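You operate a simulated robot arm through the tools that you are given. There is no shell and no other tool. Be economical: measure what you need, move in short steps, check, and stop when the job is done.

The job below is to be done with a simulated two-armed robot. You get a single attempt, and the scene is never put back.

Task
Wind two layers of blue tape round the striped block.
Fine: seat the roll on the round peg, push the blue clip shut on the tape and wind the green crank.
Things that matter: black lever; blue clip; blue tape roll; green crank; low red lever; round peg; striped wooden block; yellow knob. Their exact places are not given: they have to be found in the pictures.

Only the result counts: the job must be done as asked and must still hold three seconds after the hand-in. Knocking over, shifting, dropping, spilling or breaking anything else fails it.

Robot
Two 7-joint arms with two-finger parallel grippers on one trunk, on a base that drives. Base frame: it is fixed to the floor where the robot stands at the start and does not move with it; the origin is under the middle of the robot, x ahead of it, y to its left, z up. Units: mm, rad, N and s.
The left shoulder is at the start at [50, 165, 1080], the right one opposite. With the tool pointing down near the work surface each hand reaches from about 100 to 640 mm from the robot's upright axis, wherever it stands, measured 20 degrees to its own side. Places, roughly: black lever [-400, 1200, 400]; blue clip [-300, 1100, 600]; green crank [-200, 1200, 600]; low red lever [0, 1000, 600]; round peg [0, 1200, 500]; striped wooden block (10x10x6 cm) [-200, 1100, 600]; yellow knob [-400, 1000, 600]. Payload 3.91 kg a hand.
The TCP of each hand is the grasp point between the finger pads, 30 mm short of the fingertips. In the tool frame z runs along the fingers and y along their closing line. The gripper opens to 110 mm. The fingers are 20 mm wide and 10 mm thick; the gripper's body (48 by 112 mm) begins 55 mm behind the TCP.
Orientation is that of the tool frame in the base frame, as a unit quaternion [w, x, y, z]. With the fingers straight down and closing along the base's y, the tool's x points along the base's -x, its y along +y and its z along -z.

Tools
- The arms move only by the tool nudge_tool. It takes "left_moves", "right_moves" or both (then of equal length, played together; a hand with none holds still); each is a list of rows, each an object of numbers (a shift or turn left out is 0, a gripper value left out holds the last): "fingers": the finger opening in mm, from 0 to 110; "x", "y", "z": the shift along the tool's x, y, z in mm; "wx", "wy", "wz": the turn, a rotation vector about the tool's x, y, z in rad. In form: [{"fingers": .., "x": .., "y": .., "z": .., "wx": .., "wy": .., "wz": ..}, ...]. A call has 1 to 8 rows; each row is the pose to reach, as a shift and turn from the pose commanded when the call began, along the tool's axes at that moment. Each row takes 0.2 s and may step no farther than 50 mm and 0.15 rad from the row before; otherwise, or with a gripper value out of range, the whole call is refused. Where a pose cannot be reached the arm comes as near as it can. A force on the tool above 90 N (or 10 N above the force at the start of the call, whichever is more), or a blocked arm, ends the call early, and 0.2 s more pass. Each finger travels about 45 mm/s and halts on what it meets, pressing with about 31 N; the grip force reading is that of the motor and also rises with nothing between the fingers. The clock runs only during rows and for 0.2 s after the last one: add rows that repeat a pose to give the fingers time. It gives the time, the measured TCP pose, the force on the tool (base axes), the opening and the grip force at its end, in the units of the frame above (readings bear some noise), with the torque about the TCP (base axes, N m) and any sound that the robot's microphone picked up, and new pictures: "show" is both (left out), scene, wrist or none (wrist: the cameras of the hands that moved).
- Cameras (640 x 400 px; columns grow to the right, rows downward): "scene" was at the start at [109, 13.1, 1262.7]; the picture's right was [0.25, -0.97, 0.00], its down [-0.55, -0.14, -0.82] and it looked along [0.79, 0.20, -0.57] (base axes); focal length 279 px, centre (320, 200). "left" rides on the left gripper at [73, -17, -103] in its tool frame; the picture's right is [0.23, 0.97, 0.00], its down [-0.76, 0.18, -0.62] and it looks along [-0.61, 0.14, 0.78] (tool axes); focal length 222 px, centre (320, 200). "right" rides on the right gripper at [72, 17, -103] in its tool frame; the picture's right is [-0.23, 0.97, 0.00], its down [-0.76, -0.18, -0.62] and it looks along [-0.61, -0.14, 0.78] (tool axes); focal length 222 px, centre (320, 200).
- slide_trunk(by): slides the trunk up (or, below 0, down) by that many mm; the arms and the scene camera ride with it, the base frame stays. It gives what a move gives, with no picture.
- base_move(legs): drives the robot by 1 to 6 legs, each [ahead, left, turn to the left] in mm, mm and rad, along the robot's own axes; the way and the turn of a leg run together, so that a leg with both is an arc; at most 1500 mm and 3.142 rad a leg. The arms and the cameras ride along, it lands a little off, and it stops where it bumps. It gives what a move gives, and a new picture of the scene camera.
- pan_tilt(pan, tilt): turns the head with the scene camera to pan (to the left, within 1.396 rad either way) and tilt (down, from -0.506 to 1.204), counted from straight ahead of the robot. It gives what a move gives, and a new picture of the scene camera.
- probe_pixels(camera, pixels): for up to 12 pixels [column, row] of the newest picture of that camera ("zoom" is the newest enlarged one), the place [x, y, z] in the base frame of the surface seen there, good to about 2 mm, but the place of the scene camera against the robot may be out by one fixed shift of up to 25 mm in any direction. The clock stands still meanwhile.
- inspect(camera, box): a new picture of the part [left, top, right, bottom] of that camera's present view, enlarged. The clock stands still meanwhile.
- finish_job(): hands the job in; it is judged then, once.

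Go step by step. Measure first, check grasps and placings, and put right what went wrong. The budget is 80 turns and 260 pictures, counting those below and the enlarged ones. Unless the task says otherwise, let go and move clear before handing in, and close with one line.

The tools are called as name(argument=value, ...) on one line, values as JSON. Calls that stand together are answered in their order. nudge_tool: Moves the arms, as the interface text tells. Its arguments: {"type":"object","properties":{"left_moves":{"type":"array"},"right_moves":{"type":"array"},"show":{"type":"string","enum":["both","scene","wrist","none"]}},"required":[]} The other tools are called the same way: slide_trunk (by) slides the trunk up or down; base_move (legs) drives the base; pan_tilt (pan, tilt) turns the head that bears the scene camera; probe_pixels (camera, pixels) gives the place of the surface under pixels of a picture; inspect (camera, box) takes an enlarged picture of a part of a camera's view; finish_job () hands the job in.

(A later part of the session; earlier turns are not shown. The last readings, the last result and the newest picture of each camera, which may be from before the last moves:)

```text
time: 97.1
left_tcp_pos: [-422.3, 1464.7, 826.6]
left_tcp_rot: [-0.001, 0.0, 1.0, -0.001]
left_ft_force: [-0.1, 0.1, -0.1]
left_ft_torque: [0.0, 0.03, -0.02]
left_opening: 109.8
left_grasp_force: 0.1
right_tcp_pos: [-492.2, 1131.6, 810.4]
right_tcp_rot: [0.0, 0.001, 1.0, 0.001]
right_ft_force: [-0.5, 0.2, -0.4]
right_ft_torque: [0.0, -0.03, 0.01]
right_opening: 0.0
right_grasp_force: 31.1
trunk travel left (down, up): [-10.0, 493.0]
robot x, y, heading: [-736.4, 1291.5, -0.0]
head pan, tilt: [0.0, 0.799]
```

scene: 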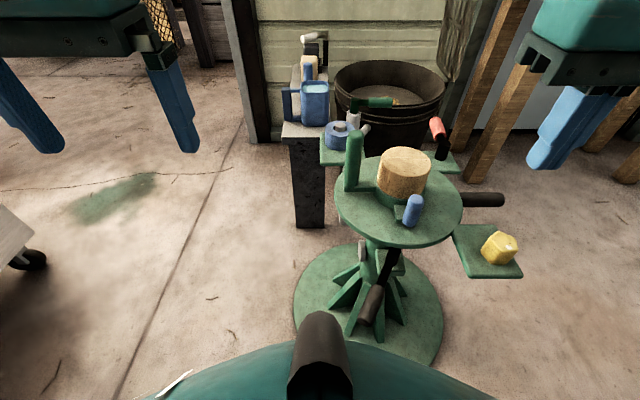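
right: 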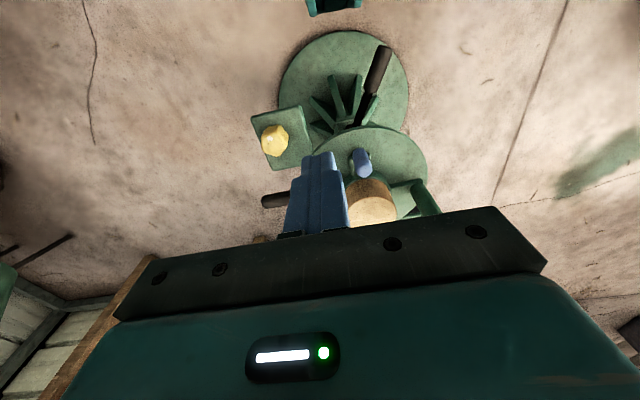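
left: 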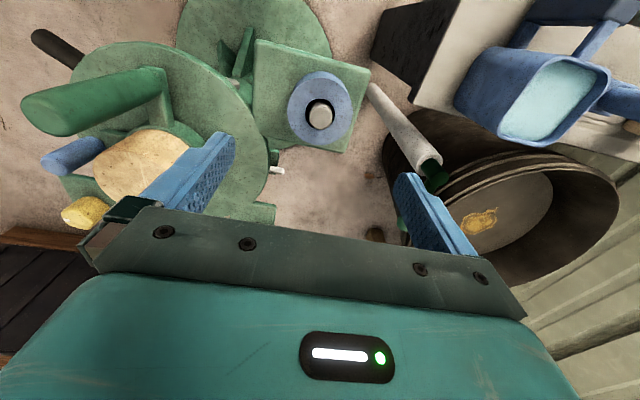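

I moved the wrong way in x (tool x points toward me), with no harm done. Correcting that: forward 137, then down.

nudge_tool(right_moves=[{"x": -48}, {"x": -96}, {"x": -137, "y": -1}, {"x": -137, "y": -1, "z": 48}, {"x": -137, "y": -1, "z": 96}, {"x": -137, "y": -1, "z": 144}, {"x": -137, "y": -1, "z": 190}, {"x": -137, "y": -1, "z": 205}], show="both")

inspect(camera="scene", box=[330, 120, 490, 260])

```text
time: 98.9
left_tcp_pos: [-421.8, 1465.1, 826.9]
left_tcp_rot: [-0.001, -0.001, 1.0, -0.001]
left_ft_force: [0.0, 0.2, -0.1]
left_ft_torque: [-0.01, 0.0, 0.01]
left_opening: 110.0
left_grasp_force: 0.1
right_tcp_pos: [-355.9, 1127.3, 604.4]
right_tcp_rot: [0.0, 0.001, 1.0, 0.001]
right_ft_force: [0.6, 1.1, 0.0]
right_ft_torque: [0.01, 0.02, 0.01]
right_opening: 0.0
right_grasp_force: 30.5
trunk travel left (down, up): [-10.0, 493.0]
robot x, y, heading: [-735.6, 1288.4, -0.002]
head pan, tilt: [0.0, 0.799]
```

scene: 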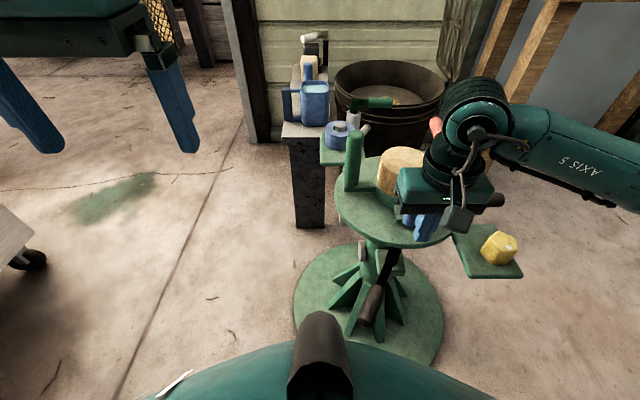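
right: 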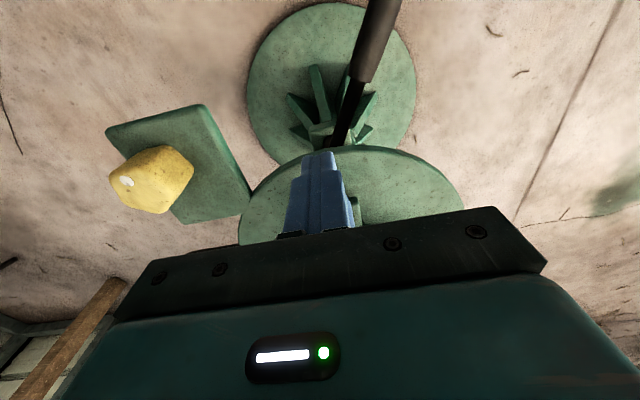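

```text
2.86 times, centred on (410, 190) of scene
```

zoom: 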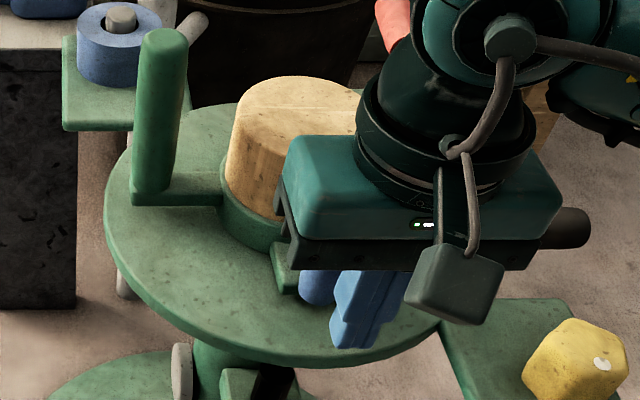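

The fingers sit right behind the clip. I'll push +x in small steps and watch the force.

nudge_tool(right_moves=[{"x": -15, "y": 2}, {"x": -25, "y": 2}, {"x": -32, "y": 2}, {"x": -38, "y": 2}, {"x": -44, "y": 2}], show="scene")

inspect(camera="scene", box=[330, 120, 490, 260])

```text
time: 100.1
left_tcp_pos: [-422.1, 1463.7, 826.4]
left_tcp_rot: [-0.001, -0.001, 1.0, -0.001]
left_ft_force: [0.1, -0.2, -0.1]
left_ft_torque: [0.0, 0.02, 0.01]
left_opening: 110.0
left_grasp_force: 0.2
right_tcp_pos: [-314.3, 1130.9, 605.9]
right_tcp_rot: [0.0, 0.0, 1.0, 0.001]
right_ft_force: [-3.2, -0.8, -1.5]
right_ft_torque: [0.0, 0.0, -0.01]
right_opening: 0.0
right_grasp_force: 30.8
trunk travel left (down, up): [-10.0, 493.0]
robot x, y, heading: [-734.6, 1288.3, -0.004]
head pan, tilt: [0.0, 0.799]
```

scene: 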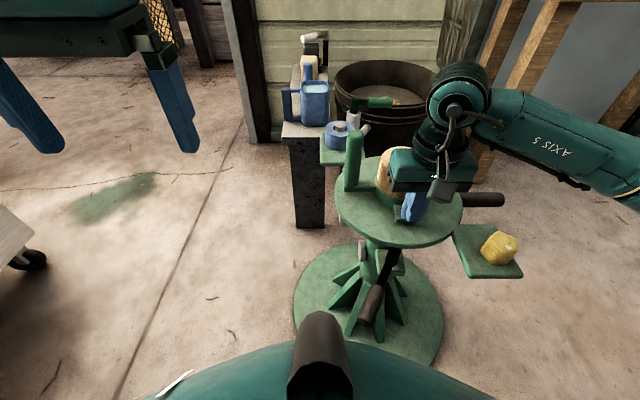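

```text
2.86 times, centred on (410, 190) of scene
```

zoom: 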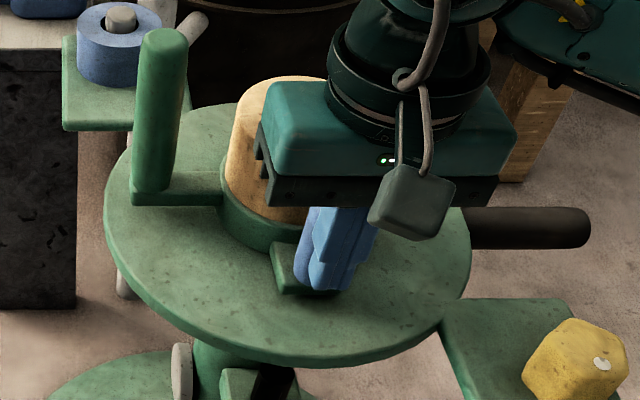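

The clip slides with about 3 N. I'll keep pushing until it meets its stop.

nudge_tool(right_moves=[{"x": -5}, {"x": -10}, {"x": -15}, {"x": -20}, {"x": -25}], show="scene")

inspect(camera="scene", box=[330, 120, 490, 260])

```text
time: 101.2
left_tcp_pos: [-424.8, 1462.7, 828.7]
left_tcp_rot: [0.002, 0.0, 1.0, -0.001]
left_ft_force: [-0.1, -1.0, 0.5]
left_ft_torque: [0.02, -0.01, 0.02]
left_opening: 110.0
left_grasp_force: 0.0
right_tcp_pos: [-313.7, 1137.1, 604.8]
right_tcp_rot: [-0.021, -0.018, 1.0, 0.002]
right_ft_force: [-51.6, 2.8, 16.8]
right_ft_torque: [-0.13, -0.77, -0.03]
right_opening: 0.0
right_grasp_force: 30.6
trunk travel left (down, up): [-10.0, 493.0]
robot x, y, heading: [-738.2, 1289.1, -0.0]
head pan, tilt: [0.0, 0.799]
stopped in row 5 (right hand): the force on the tool passed its limit (the readings are from after the stop); the commanded pose is now the measured one
```

scene: 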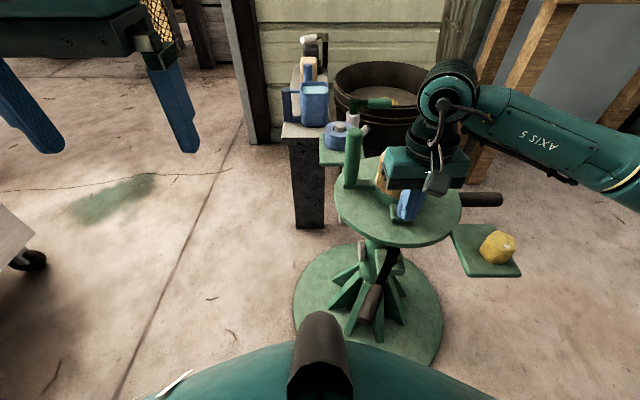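

```text
2.86 times, centred on (410, 190) of scene
```

zoom: 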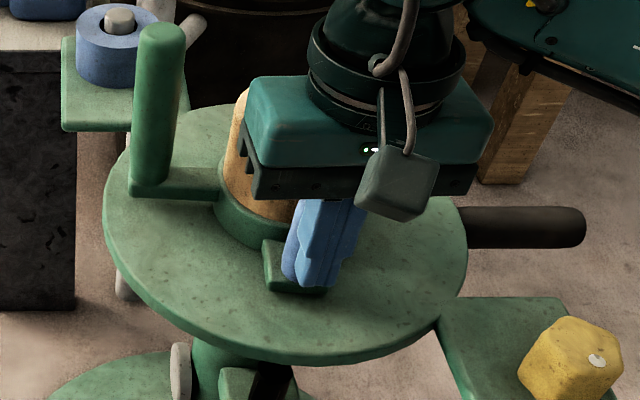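

The clip reached a hard stop after about 14 mm of travel. I'll back off, rise, and check whether it is shut and tape has appeared.

nudge_tool(right_moves=[{"x": 15}, {"x": 50}, {"x": 70, "z": -45}, {"x": 110, "z": -90}, {"x": 150, "z": -110}], show="both")

inspect(camera="scene", box=[310, 110, 470, 250])

```text
refused: row 4 steps farther than a row can; nothing moved
```

```text
2.86 times, centred on (390, 180) of scene
```

zoom: 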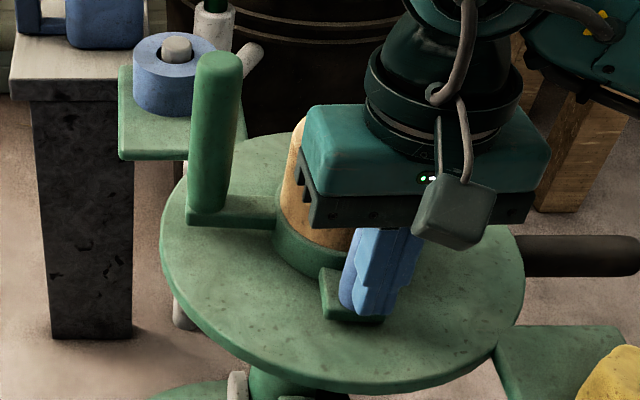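

nudge_tool(right_moves=[{"x": 15}, {"x": 50}, {"x": 60, "z": -45}, {"x": 80, "z": -85}, {"x": 110, "z": -120}, {"x": 150, "z": -140}], show="both")

inspect(camera="scene", box=[310, 110, 470, 250])

```text
time: 102.6
left_tcp_pos: [-422.7, 1463.2, 827.9]
left_tcp_rot: [-0.001, -0.002, 1.0, -0.001]
left_ft_force: [0.5, -0.8, 0.2]
left_ft_torque: [0.0, 0.05, 0.02]
left_opening: 110.0
left_grasp_force: 0.0
right_tcp_pos: [-452.4, 1131.5, 747.4]
right_tcp_rot: [-0.018, -0.011, 1.0, 0.001]
right_ft_force: [0.1, 0.4, 0.6]
right_ft_torque: [-0.01, 0.03, 0.05]
right_opening: 0.2
right_grasp_force: 31.5
trunk travel left (down, up): [-10.0, 493.0]
robot x, y, heading: [-736.0, 1292.0, 0.0]
head pan, tilt: [0.0, 0.799]
```

scene: 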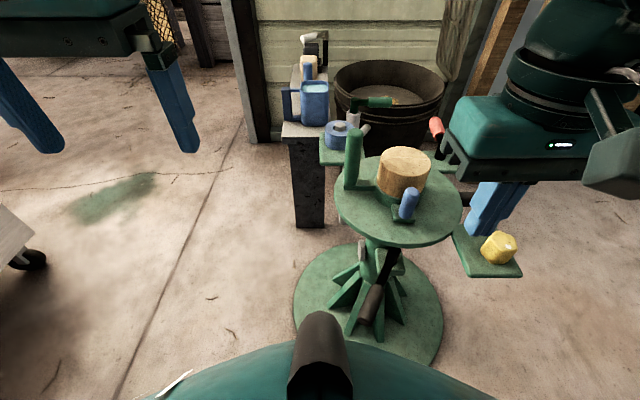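
right: 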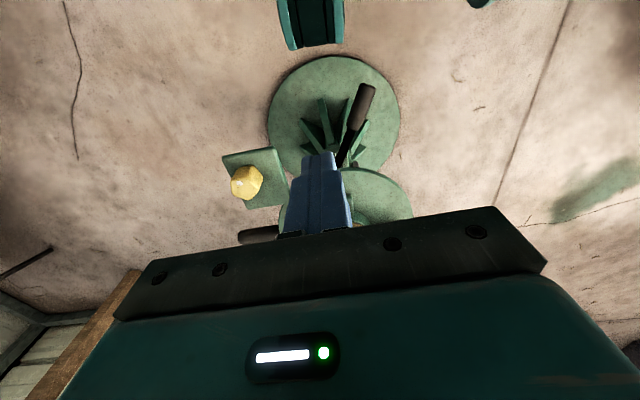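

```text
2.86 times, centred on (390, 180) of scene
```

zoom: 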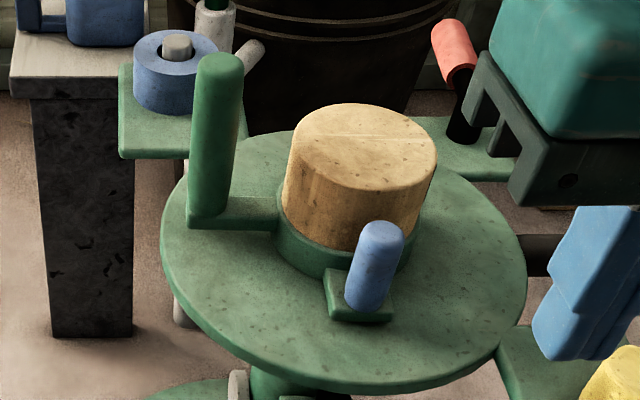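

The clip now sits further in on its bar. I'll probe its distance to the block to judge whether it is shut.

probe_pixels(camera="zoom", pixels=[[380, 228], [365, 285], [340, 290], [380, 312], [320, 215], [436, 160], [360, 110], [350, 240], [385, 240], [215, 60], [235, 200], [213, 220]])

inspect(camera="scene", box=[380, 170, 430, 230])

```text
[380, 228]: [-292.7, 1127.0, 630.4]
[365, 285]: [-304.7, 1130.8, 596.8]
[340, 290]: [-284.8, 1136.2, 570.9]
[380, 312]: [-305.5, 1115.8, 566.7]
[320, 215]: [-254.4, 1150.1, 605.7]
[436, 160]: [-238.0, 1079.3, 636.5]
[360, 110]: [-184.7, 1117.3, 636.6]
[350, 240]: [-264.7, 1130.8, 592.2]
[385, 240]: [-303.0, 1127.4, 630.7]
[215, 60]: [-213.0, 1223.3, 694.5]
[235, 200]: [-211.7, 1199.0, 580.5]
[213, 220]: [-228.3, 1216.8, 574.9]
```

```text
6.67 times, centred on (405, 200) of scene
```

zoom: 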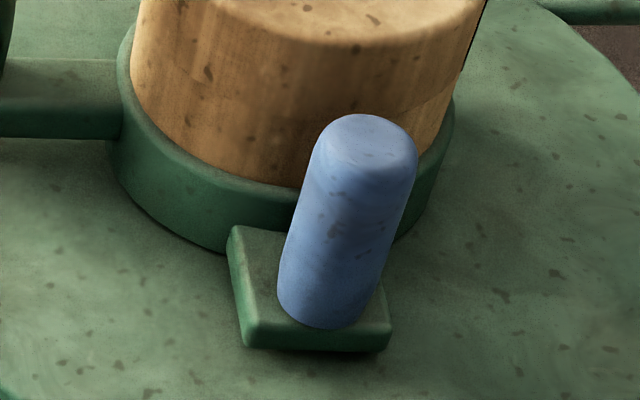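

The clip is in by about 14 mm and staying there. For the crank I'll tilt the right hand about 45° forward to gain reach and open the fingers.

nudge_tool(right_moves=[{"wy": -0.13, "fingers": 60}, {"wy": -0.26}, {"wy": -0.39}, {"wy": -0.52}, {"wy": -0.65}, {"wy": -0.78}, {"wy": -0.78}], show="both")

```text
time: 104.2
left_tcp_pos: [-421.5, 1464.2, 826.6]
left_tcp_rot: [-0.002, -0.002, 1.0, -0.001]
left_ft_force: [0.4, 0.3, 0.8]
left_ft_torque: [-0.03, 0.0, 0.02]
left_opening: 110.0
left_grasp_force: 0.0
right_tcp_pos: [-406.9, 1157.9, 791.8]
right_tcp_rot: [0.365, -0.009, 0.931, 0.004]
right_ft_force: [-0.2, -0.2, -0.5]
right_ft_torque: [0.03, 0.0, 0.0]
right_opening: 60.2
right_grasp_force: 0.0
right hand out of reach, approached as far as the arm can: row 4, 5, 6, 7
trunk travel left (down, up): [-10.0, 493.0]
robot x, y, heading: [-737.4, 1287.2, -0.001]
head pan, tilt: [0.0, 0.799]
```

scene: 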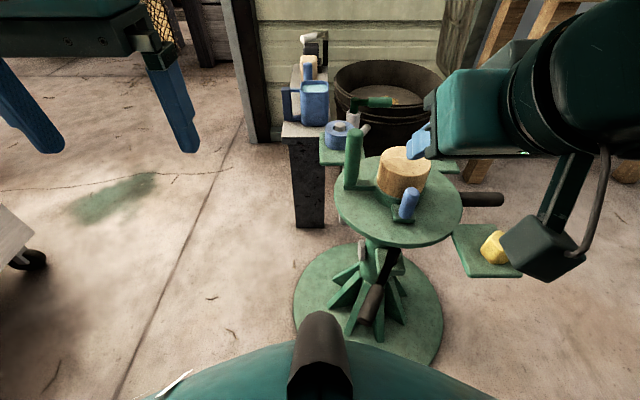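
right: 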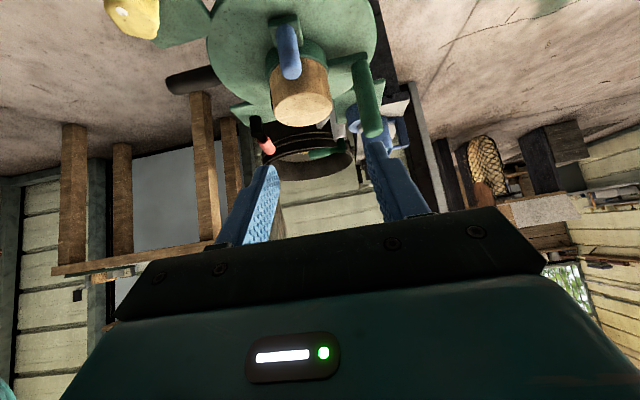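

The hand is tilted about 43° at (-407,1158,792). I'll bring it to just in front of the crank handle at (-290,1226,665).

nudge_tool(right_moves=[{"y": 25, "z": 25}, {"y": 50, "z": 60}, {"y": 68, "z": 100}, {"y": 68, "z": 140}, {"y": 68, "z": 172}, {"y": 68, "z": 172}], show="both")

```text
time: 105.6
left_tcp_pos: [-422.3, 1464.0, 826.2]
left_tcp_rot: [-0.001, -0.001, 1.0, -0.001]
left_ft_force: [-0.2, -0.5, -0.2]
left_ft_torque: [-0.01, -0.01, 0.01]
left_opening: 109.8
left_grasp_force: 0.2
right_tcp_pos: [-293.7, 1229.0, 664.1]
right_tcp_rot: [0.365, -0.01, 0.931, 0.005]
right_ft_force: [-0.2, 0.1, -0.1]
right_ft_torque: [0.01, 0.01, 0.02]
right_opening: 59.8
right_grasp_force: 0.1
trunk travel left (down, up): [-10.0, 493.0]
robot x, y, heading: [-739.7, 1290.1, -0.008]
head pan, tilt: [0.0, 0.799]
```

scene: 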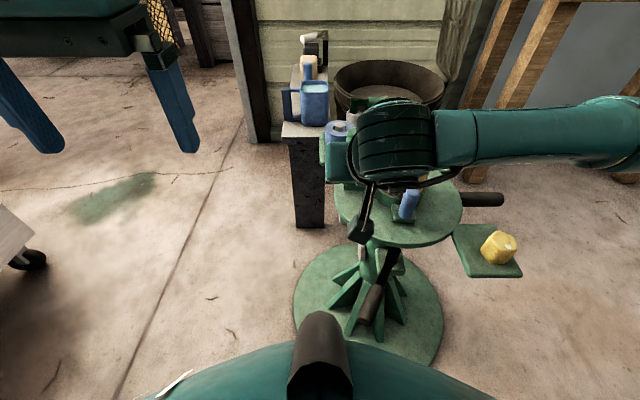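
right: 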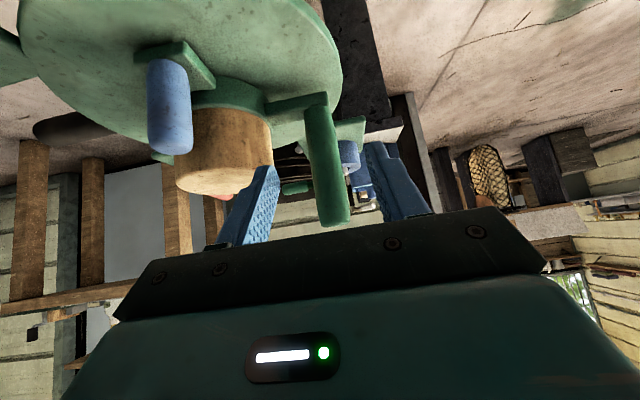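

The handle lies between the fingers at (327,170). I'll probe it for the exact centre.

probe_pixels(camera="right", pixels=[[325, 160], [306, 160], [340, 160], [332, 210], [335, 224], [320, 120], [220, 185], [300, 105]])

```text
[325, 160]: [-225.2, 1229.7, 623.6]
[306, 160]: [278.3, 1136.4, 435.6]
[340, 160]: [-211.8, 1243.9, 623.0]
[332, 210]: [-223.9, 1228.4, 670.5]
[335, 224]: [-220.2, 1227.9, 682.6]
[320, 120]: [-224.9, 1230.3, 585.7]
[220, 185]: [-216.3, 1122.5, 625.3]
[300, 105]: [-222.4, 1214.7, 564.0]
```

The handle centre is about (-212,1229), with radius about 13. I'll move in 81 mm and grip it.

nudge_tool(right_moves=[{"x": -27, "z": 30}, {"x": -55, "z": 59}, {"x": -55, "z": 59, "fingers": 15}, {"x": -55, "z": 59, "fingers": 15}, {"x": -55, "z": 59, "fingers": 15}, {"x": -55, "z": 59, "fingers": 15}], show="both")

```text
time: 107.0
left_tcp_pos: [-421.1, 1462.8, 826.5]
left_tcp_rot: [-0.001, -0.001, 1.0, 0.0]
left_ft_force: [-0.2, -0.3, 0.4]
left_ft_torque: [-0.01, -0.03, 0.03]
left_opening: 110.0
left_grasp_force: 0.1
right_tcp_pos: [-210.2, 1228.1, 655.4]
right_tcp_rot: [0.365, -0.006, 0.931, 0.002]
right_ft_force: [2.7, -29.6, 2.4]
right_ft_torque: [0.55, 0.39, 0.51]
right_opening: 29.7
right_grasp_force: 45.2
trunk travel left (down, up): [-10.0, 493.0]
robot x, y, heading: [-734.4, 1288.5, -0.0]
head pan, tilt: [0.0, 0.799]
```

scene: 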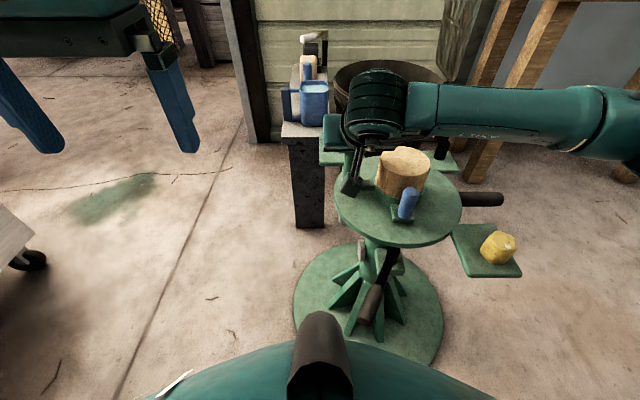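
right: 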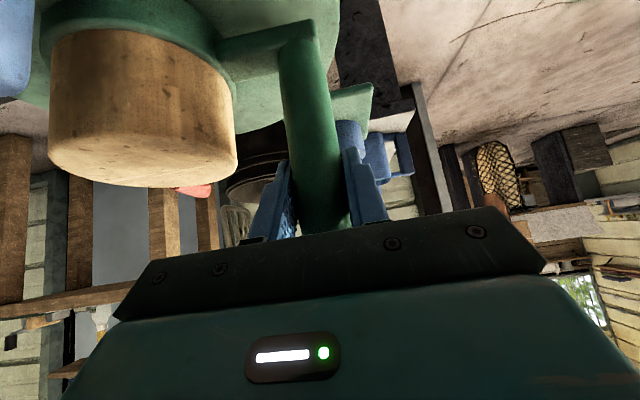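

The handle is gripped (opening 29.7), with some sideways load. I'll test the crank with a 45° turn counter-clockwise from above and watch the force.

nudge_tool(right_moves=[{"y": -1.5}, {"x": 9.3, "y": -2.3, "z": -8.6}, {"x": 18.5, "y": -4.8, "z": -17.1}, {"x": 27.3, "y": -9, "z": -25.3}, {"x": 35.7, "y": -14.6, "z": -33.2}, {"x": 50.5, "y": -30.1, "z": -46.9}], show="both")

inspect(camera="scene", box=[310, 90, 470, 250])

```text
time: 108.4
left_tcp_pos: [-421.5, 1462.9, 826.4]
left_tcp_rot: [-0.001, -0.001, 1.0, 0.0]
left_ft_force: [0.4, -0.6, 0.1]
left_ft_torque: [0.0, 0.01, 0.01]
left_opening: 110.0
left_grasp_force: 0.0
right_tcp_pos: [-281.9, 1198.7, 656.2]
right_tcp_rot: [0.364, -0.009, 0.931, 0.006]
right_ft_force: [0.7, 1.0, -0.3]
right_ft_torque: [-0.03, 0.02, 0.02]
right_opening: 14.8
right_grasp_force: 0.1
trunk travel left (down, up): [-10.0, 493.0]
robot x, y, heading: [-738.7, 1289.3, -0.002]
head pan, tilt: [0.0, 0.799]
```

scene: 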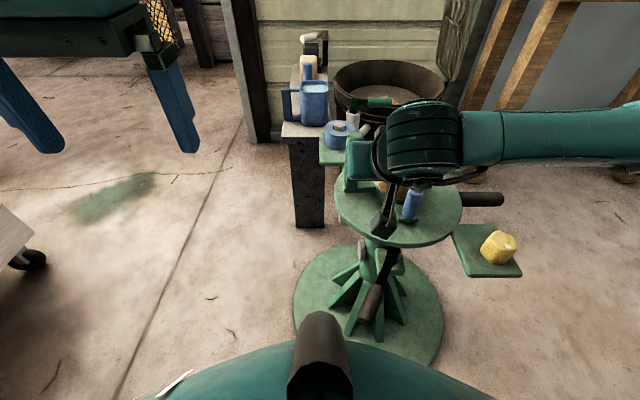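
right: 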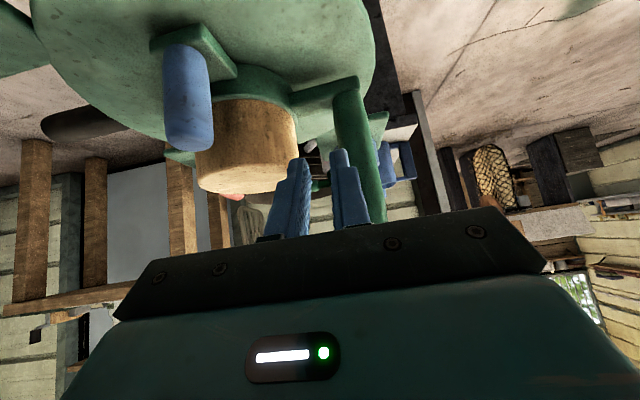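

```text
2.50 times, centred on (390, 170) of scene
```

zoom: 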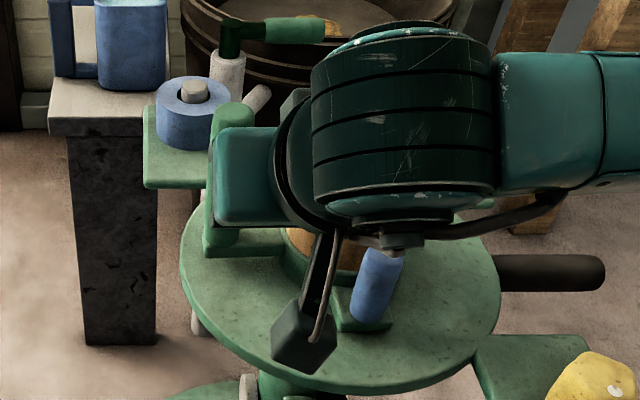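

The fingers slipped off and the crank did not move (handle still at north), so it is either stiff or one-way. I'll close the fingers and push the handle the other way (+x) gently to compare.

nudge_tool(right_moves=[{"y": 28, "fingers": 0}, {"y": 28, "x": -14.6, "z": 13.6}, {"y": 28, "x": -22, "z": 20.4}, {"y": 28, "x": -29.3, "z": 27.2}, {"y": 28, "x": -36.6, "z": 34}, {"y": 28, "x": -44, "z": 40.8}, {"y": 28, "x": -51, "z": 47.6}], show="both")

```text
time: 110.0
left_tcp_pos: [-422.7, 1463.5, 826.2]
left_tcp_rot: [-0.001, -0.001, 1.0, -0.001]
left_ft_force: [-0.6, 0.8, 0.3]
left_ft_torque: [0.04, 0.0, -0.03]
left_opening: 109.9
left_grasp_force: 0.0
right_tcp_pos: [-213.0, 1229.3, 656.1]
right_tcp_rot: [0.364, -0.01, 0.931, 0.006]
right_ft_force: [0.2, 0.5, 0.1]
right_ft_torque: [-0.01, 0.01, 0.04]
right_opening: 0.0
right_grasp_force: 31.0
trunk travel left (down, up): [-10.0, 493.0]
robot x, y, heading: [-739.3, 1290.8, -0.001]
head pan, tilt: [0.0, 0.799]
```

scene: 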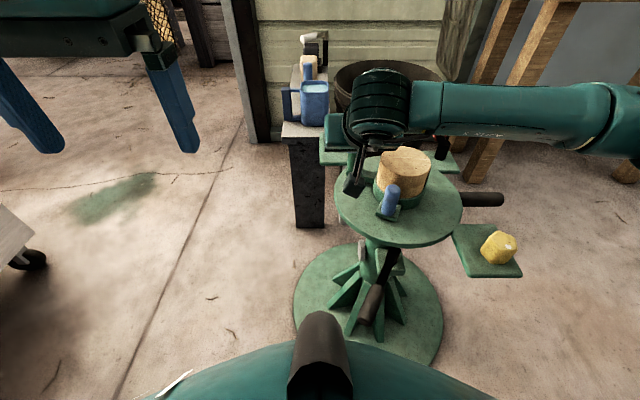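
right: 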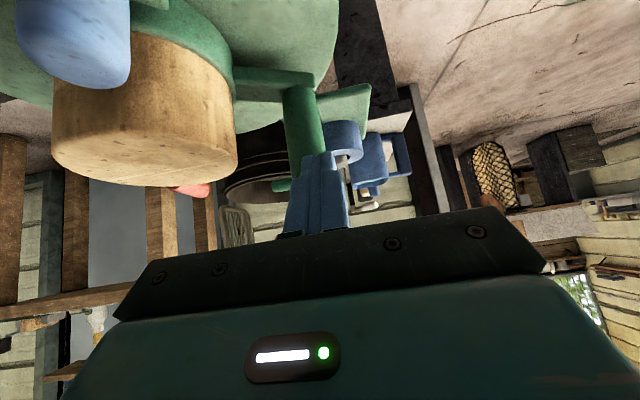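

The crank turns freely clockwise (the clip moved from (407,205) to (390,203)), and it is one-way. I'll locate the handle now and regrip it to wind clockwise.

probe_pixels(camera="right", pixels=[[303, 130], [288, 130], [318, 130], [306, 150], [302, 100], [220, 150], [70, 150]])

inspect(camera="scene", box=[310, 110, 470, 250])

```text
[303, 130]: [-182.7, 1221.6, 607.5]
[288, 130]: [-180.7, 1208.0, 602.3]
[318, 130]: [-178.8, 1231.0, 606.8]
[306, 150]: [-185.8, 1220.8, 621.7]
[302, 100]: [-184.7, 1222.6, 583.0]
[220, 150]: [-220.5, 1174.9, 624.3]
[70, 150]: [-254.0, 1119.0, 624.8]
```

```text
2.86 times, centred on (390, 180) of scene
```

zoom: 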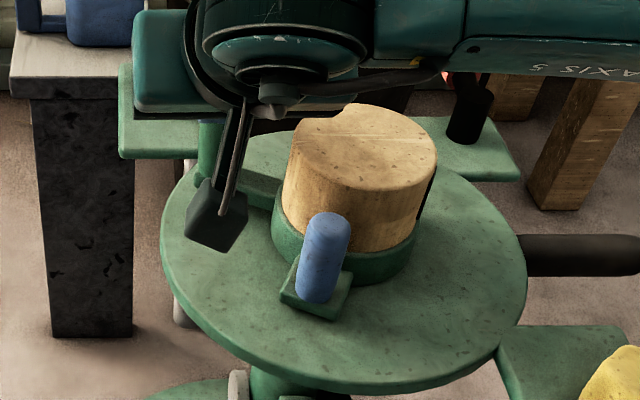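

The handle centre is now about (-173,1221), 24° clockwise from north, which gives circle centre (-213,1130) and R about 98.5. I'll retreat, open, and close round it.

nudge_tool(right_moves=[{"x": 22, "z": -20.4, "fingers": 60}, {"x": 22, "z": -20.4, "y": -8}, {"x": 22, "z": -20.4, "y": -8}, {"x": 22, "z": -20.4, "y": -8}, {"x": -4, "z": 4, "y": -8}, {"x": -29, "z": 27, "y": -8}, {"x": -29, "z": 27, "y": -8, "fingers": 15}, {"x": -29, "z": 27, "y": -8, "fingers": 15}], show="none")

nudge_tool(right_moves=[{"fingers": 15}, {"fingers": 15}, {"fingers": 15}], show="wrist")

```text
time: 111.8
left_tcp_pos: [-421.7, 1462.9, 827.8]
left_tcp_rot: [0.001, -0.002, 1.0, -0.001]
left_ft_force: [0.4, 0.1, -0.2]
left_ft_torque: [0.01, 0.0, 0.04]
left_opening: 109.8
left_grasp_force: 0.0
right_tcp_pos: [-172.9, 1219.9, 656.9]
right_tcp_rot: [0.364, -0.008, 0.931, 0.004]
right_ft_force: [-2.6, -9.2, 2.1]
right_ft_torque: [-0.32, 0.28, 0.04]
right_opening: 29.8
right_grasp_force: 23.8
trunk travel left (down, up): [-10.0, 493.0]
robot x, y, heading: [-740.4, 1289.6, -0.001]
head pan, tilt: [0.0, 0.799]
```

```text
time: 112.6
left_tcp_pos: [-422.9, 1463.5, 827.0]
left_tcp_rot: [-0.001, -0.001, 1.0, -0.002]
left_ft_force: [0.6, 0.2, -0.6]
left_ft_torque: [0.0, 0.0, 0.01]
left_opening: 109.9
left_grasp_force: 0.1
right_tcp_pos: [-172.7, 1220.6, 657.3]
right_tcp_rot: [0.365, -0.009, 0.931, 0.004]
right_ft_force: [-3.2, -17.2, 1.3]
right_ft_torque: [-0.83, 0.05, 0.32]
right_opening: 29.4
right_grasp_force: 44.9
trunk travel left (down, up): [-10.0, 493.0]
robot x, y, heading: [-735.6, 1293.3, -0.001]
head pan, tilt: [0.0, 0.799]
```

right: 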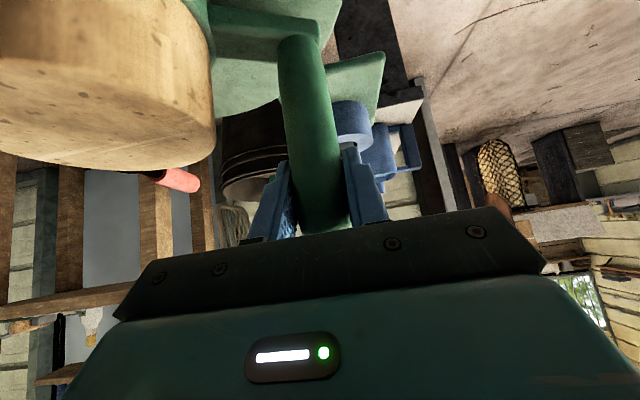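

It is gripped at opening 29.5. I'll wind clockwise to about 120° through the far-east point, watching the reach.

nudge_tool(right_moves=[{"x": -16.3, "y": -14.1, "z": 15.1}, {"x": -29.5, "y": -34.5, "z": 27.3}, {"x": -37.9, "y": -59.2, "z": 35.2}, {"x": -41, "y": -86.2, "z": 38}, {"x": -38.6, "y": -113.4, "z": 35.8}, {"x": -30.6, "y": -138.9, "z": 28.4}], show="both")

```text
time: 114.0
left_tcp_pos: [-422.8, 1462.5, 827.9]
left_tcp_rot: [0.0, -0.001, 1.0, 0.0]
left_ft_force: [0.3, 0.2, 0.8]
left_ft_torque: [0.03, 0.03, -0.01]
left_opening: 109.9
left_grasp_force: 0.2
right_tcp_pos: [-130.8, 1080.5, 657.1]
right_tcp_rot: [0.367, -0.009, 0.93, 0.004]
right_ft_force: [-1.2, -2.3, 7.9]
right_ft_torque: [0.07, -0.04, 0.21]
right_opening: 29.3
right_grasp_force: 26.8
trunk travel left (down, up): [-10.0, 493.0]
robot x, y, heading: [-740.1, 1289.4, -0.005]
head pan, tilt: [0.0, 0.799]
```

scene: 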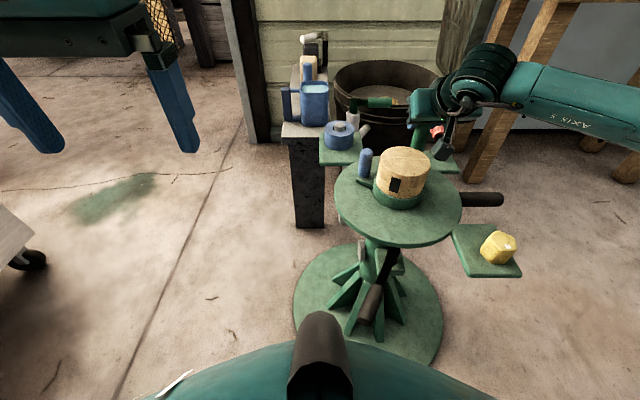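
right: 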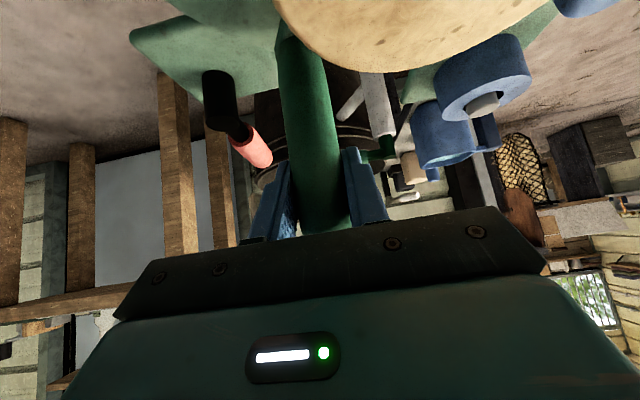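

The crank followed well to about 121°. I'll continue clockwise through south and west to about 313°.

nudge_tool(right_moves=[{"x": 20.8, "y": -30, "z": -19.5}, {"x": 48.5, "y": -46, "z": -45.4}, {"x": 78.5, "y": -45.3, "z": -73.4}, {"x": 105.3, "y": -28, "z": -98.6}, {"x": 124.5, "y": 2.9, "z": -116.5}, {"x": 132.6, "y": 42.1, "z": -124.1}, {"x": 128.4, "y": 82.8, "z": -120.1}, {"x": 112.5, "y": 117.9, "z": -105.2}], show="both")

inspect(camera="scene", box=[310, 110, 470, 250])

```text
time: 115.8
left_tcp_pos: [-422.6, 1464.1, 827.1]
left_tcp_rot: [0.0, 0.0, 1.0, 0.0]
left_ft_force: [0.1, -0.3, 0.0]
left_ft_torque: [0.0, -0.01, 0.04]
left_opening: 110.0
left_grasp_force: 0.0
right_tcp_pos: [-283.8, 1196.9, 658.2]
right_tcp_rot: [0.366, -0.01, 0.931, 0.006]
right_ft_force: [2.2, -1.2, -2.8]
right_ft_torque: [-0.74, 0.38, 0.08]
right_opening: 29.9
right_grasp_force: 27.1
trunk travel left (down, up): [-10.0, 493.0]
robot x, y, heading: [-733.3, 1288.4, -0.003]
head pan, tilt: [0.0, 0.799]
```

scene: 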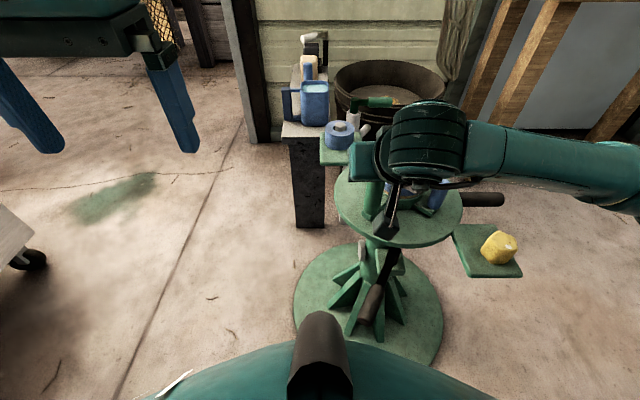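
right: 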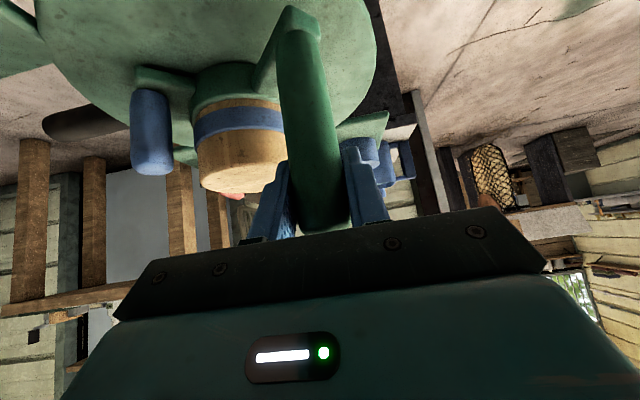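

```text
2.86 times, centred on (390, 180) of scene
```

zoom: 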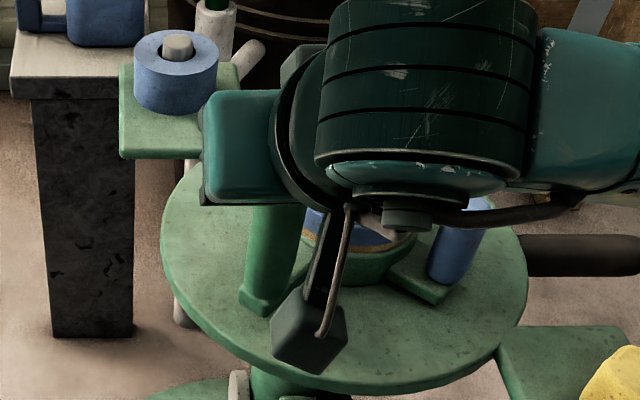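

A blue tape band now shows on the block, so clockwise is right. I'll continue from 313° to 505°.

nudge_tool(right_moves=[{"x": -24.8, "y": 23.5, "z": 23.2}, {"x": -54.3, "y": 31.3, "z": 50.8}, {"x": -83.3, "y": 22.1, "z": 77.9}, {"x": -106.7, "y": -2.6, "z": 99.9}, {"x": -120.7, "y": -38.4, "z": 112.9}, {"x": -122.6, "y": -79.2, "z": 114.7}, {"x": -112.2, "y": -117.9, "z": 105}, {"x": -91.3, "y": -147.9, "z": 85.4}], show="both")

inspect(camera="scene", box=[310, 110, 470, 250])

```text
time: 117.6
left_tcp_pos: [-422.5, 1463.3, 825.1]
left_tcp_rot: [0.0, -0.001, 1.0, 0.0]
left_ft_force: [-0.1, -0.1, 0.4]
left_ft_torque: [0.04, 0.01, -0.03]
left_opening: 110.1
left_grasp_force: 0.0
right_tcp_pos: [-156.6, 1053.4, 655.5]
right_tcp_rot: [0.364, -0.011, 0.931, 0.007]
right_ft_force: [-3.1, 1.4, 3.2]
right_ft_torque: [0.08, 0.05, 0.2]
right_opening: 29.3
right_grasp_force: 45.0
trunk travel left (down, up): [-10.0, 493.0]
robot x, y, heading: [-737.9, 1289.4, -0.004]
head pan, tilt: [0.0, 0.799]
```

scene: 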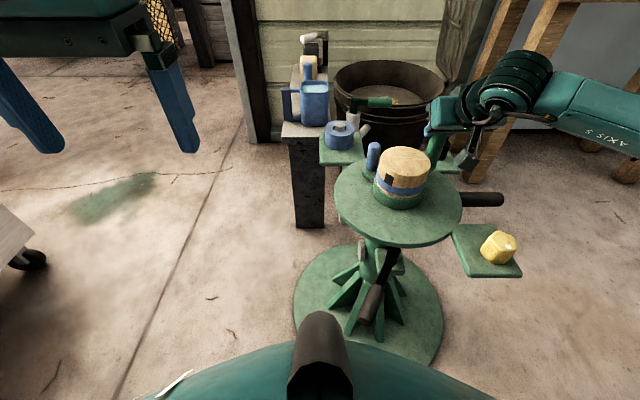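
right: 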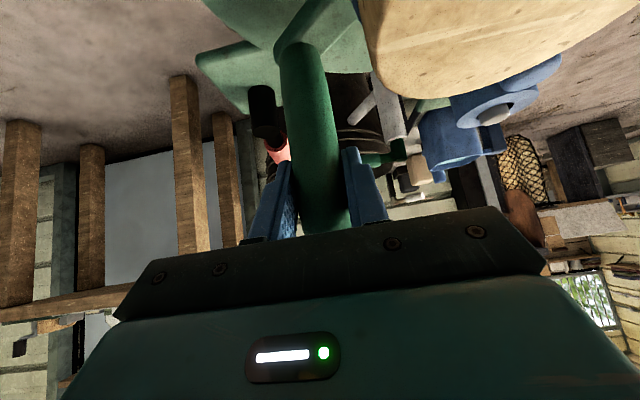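

```text
2.86 times, centred on (390, 180) of scene
```

zoom: 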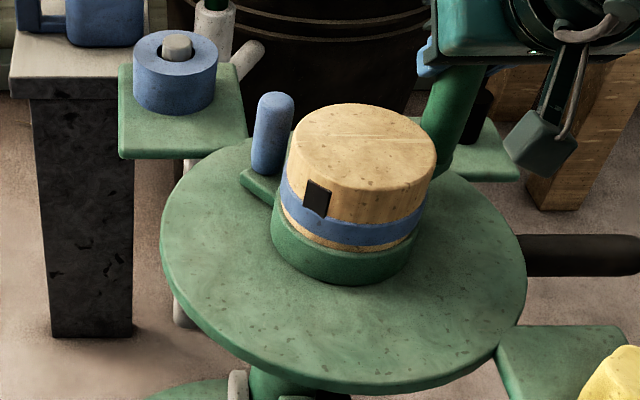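

One clean layer shows at 1.4 turns. I'll continue to 697°.

nudge_tool(right_moves=[{"x": 28, "y": -20.1, "z": -25.9}, {"x": 58.1, "y": -19.4, "z": -53.7}, {"x": 85, "y": -2.1, "z": -78.6}, {"x": 104.2, "y": 28.8, "z": -96.4}, {"x": 112.2, "y": 68, "z": -103.8}, {"x": 107.7, "y": 108.7, "z": -99.6}, {"x": 91.5, "y": 143.8, "z": -84.7}, {"x": 66.5, "y": 167.3, "z": -61.5}], show="scene")

```text
time: 119.4
left_tcp_pos: [-421.2, 1463.1, 826.7]
left_tcp_rot: [-0.001, 0.0, 1.0, -0.001]
left_ft_force: [-0.1, 0.0, -0.4]
left_ft_torque: [-0.01, -0.02, 0.04]
left_opening: 110.0
left_grasp_force: 0.0
right_tcp_pos: [-248.7, 1217.2, 656.0]
right_tcp_rot: [0.363, -0.009, 0.932, 0.004]
right_ft_force: [-4.4, -8.2, -3.4]
right_ft_torque: [-0.57, 0.03, -0.73]
right_opening: 29.2
right_grasp_force: 44.9
trunk travel left (down, up): [-10.0, 493.0]
robot x, y, heading: [-737.9, 1289.9, -0.002]
head pan, tilt: [0.0, 0.799]
```

scene: 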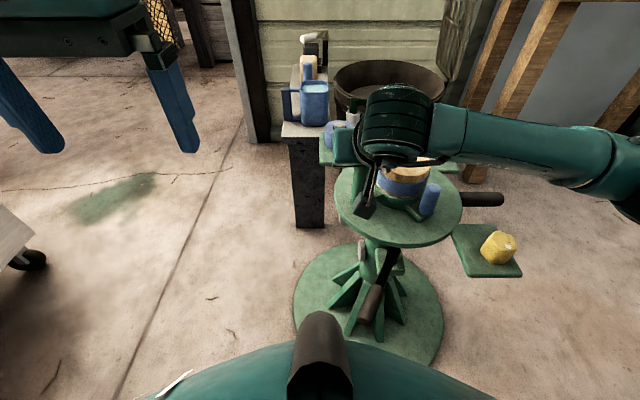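

I'm at about 698° now, so I'll finish to about 760° (2.1 turns) and inspect.

nudge_tool(right_moves=[{"x": -22.6, "y": 11.2, "z": 20.8}, {"x": -47.5, "y": 7, "z": 43.8}, {"x": -72.5, "y": -11.7, "z": 66.8}, {"x": -72.5, "y": -11.7, "z": 66.8}], show="both")

inspect(camera="scene", box=[310, 110, 470, 250])

```text
time: 120.4
left_tcp_pos: [-421.7, 1465.6, 826.1]
left_tcp_rot: [-0.002, -0.001, 1.0, -0.002]
left_ft_force: [-0.7, -0.1, -0.1]
left_ft_torque: [-0.02, -0.02, 0.01]
left_opening: 110.1
left_grasp_force: 0.1
right_tcp_pos: [-149.3, 1214.0, 659.1]
right_tcp_rot: [0.365, -0.015, 0.931, 0.008]
right_ft_force: [15.4, 36.1, -8.2]
right_ft_torque: [-1.26, 0.07, -1.02]
right_opening: 29.6
right_grasp_force: 45.0
trunk travel left (down, up): [-10.0, 493.0]
robot x, y, heading: [-738.0, 1289.6, 0.002]
head pan, tilt: [0.0, 0.799]
```

scene: 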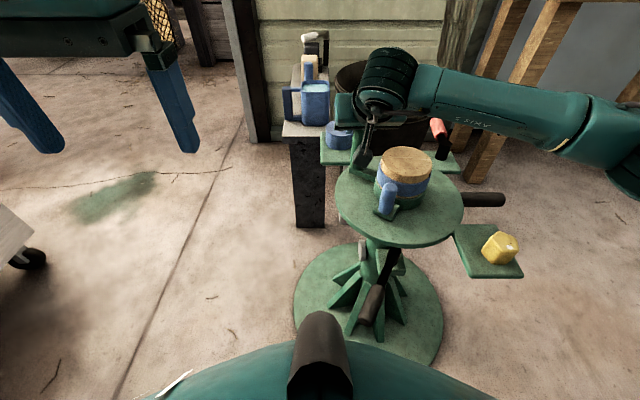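
right: 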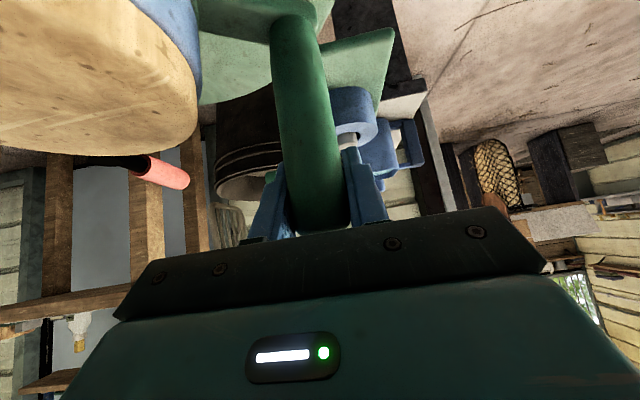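

```text
2.86 times, centred on (390, 180) of scene
```

zoom: 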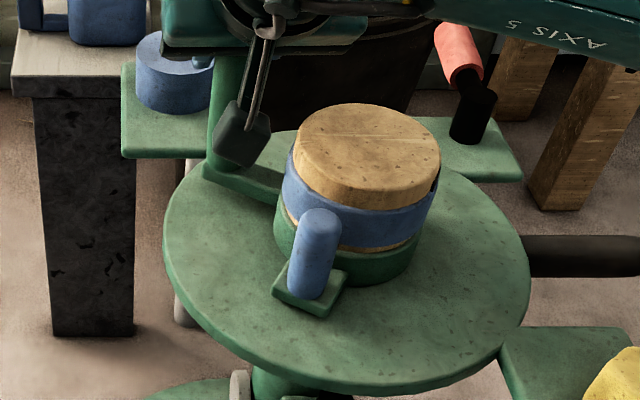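

The band is now thicker and sits flush (two layers). The crank resists further turning at about 745°, with sideways force, so it appears to be at its end. I'll open the fingers and retreat backward and up.

nudge_tool(right_moves=[{"x": 10, "y": 3, "z": -9}, {"x": 10, "y": 3, "z": -9, "fingers": 65}, {"x": 10, "y": 3, "z": -9, "fingers": 65}, {"x": 10, "y": 3, "z": -9, "fingers": 65}, {"x": 10, "y": 3, "z": -9, "fingers": 65}, {"x": 44, "y": 3, "z": -40}, {"x": 78, "y": 3, "z": -74}, {"x": 78, "y": 3, "z": -120}], show="both")

inspect(camera="scene", box=[310, 110, 470, 250])

```text
time: 122.2
left_tcp_pos: [-422.5, 1463.3, 826.4]
left_tcp_rot: [-0.001, 0.0, 1.0, -0.001]
left_ft_force: [-0.5, 0.3, 1.0]
left_ft_torque: [0.0, 0.0, -0.01]
left_opening: 110.2
left_grasp_force: 0.2
right_tcp_pos: [-291.2, 1210.0, 691.0]
right_tcp_rot: [0.364, -0.009, 0.931, 0.005]
right_ft_force: [0.8, 0.5, 1.0]
right_ft_torque: [0.01, -0.02, -0.01]
right_opening: 64.8
right_grasp_force: 0.0
trunk travel left (down, up): [-10.0, 493.0]
robot x, y, heading: [-732.1, 1290.7, -0.002]
head pan, tilt: [0.0, 0.799]
```

scene: 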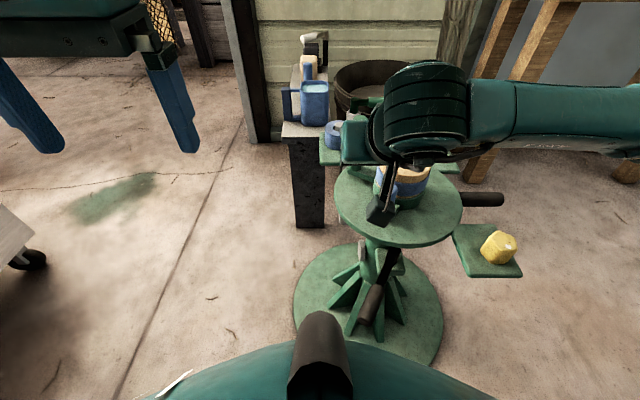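
right: 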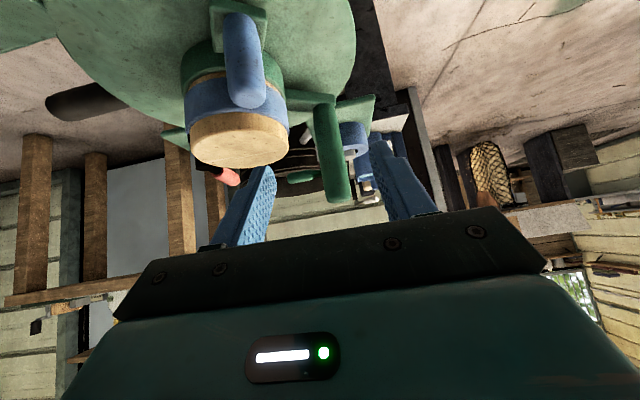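

```text
2.86 times, centred on (390, 180) of scene
```

zoom: 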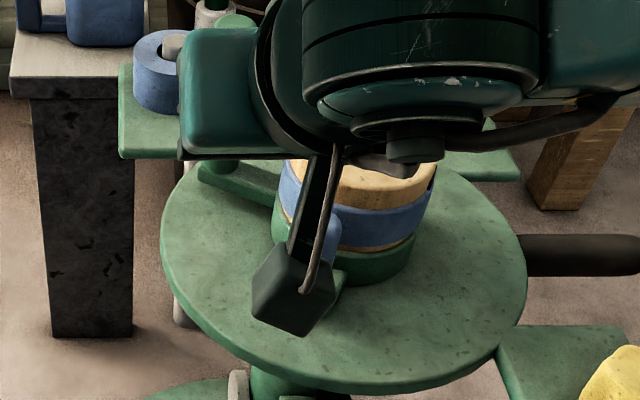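

Released. I'll lift the right hand clear to see the result.

nudge_tool(right_moves=[{"x": -8, "y": 0, "z": -40}, {"x": -16, "y": -20, "z": -80}, {"x": -31, "y": -60, "z": -100}, {"x": -31, "y": -100, "z": -120}, {"x": -31, "y": -140, "z": -120}], show="both")

inspect(camera="scene", box=[310, 110, 470, 250])

```text
time: 123.4
left_tcp_pos: [-423.3, 1463.4, 826.9]
left_tcp_rot: [-0.001, -0.002, 1.0, -0.001]
left_ft_force: [-0.3, -0.4, 0.1]
left_ft_torque: [0.0, -0.03, 0.0]
left_opening: 110.1
left_grasp_force: 0.0
right_tcp_pos: [-347.9, 1066.0, 800.6]
right_tcp_rot: [0.364, -0.011, 0.931, 0.006]
right_ft_force: [0.6, -0.2, -0.4]
right_ft_torque: [-0.02, 0.01, -0.03]
right_opening: 64.8
right_grasp_force: 0.1
trunk travel left (down, up): [-10.0, 493.0]
robot x, y, heading: [-738.7, 1289.0, -0.001]
head pan, tilt: [0.0, 0.799]
```

scene: 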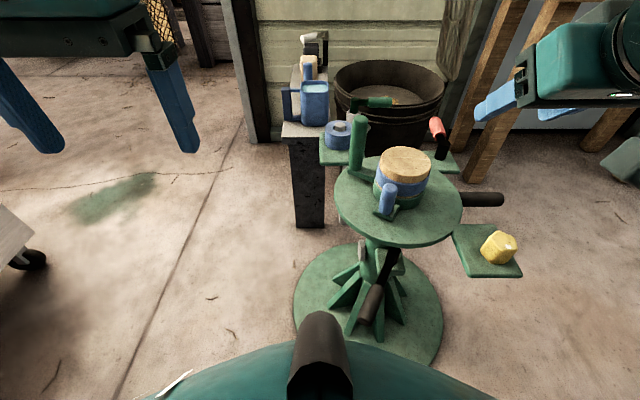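
right: 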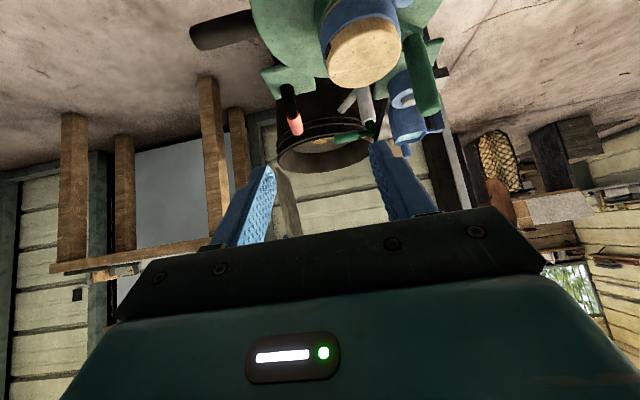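

```text
2.86 times, centred on (390, 180) of scene
```

zoom: 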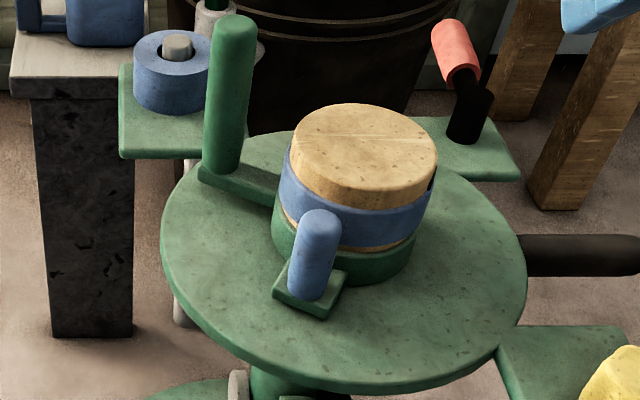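

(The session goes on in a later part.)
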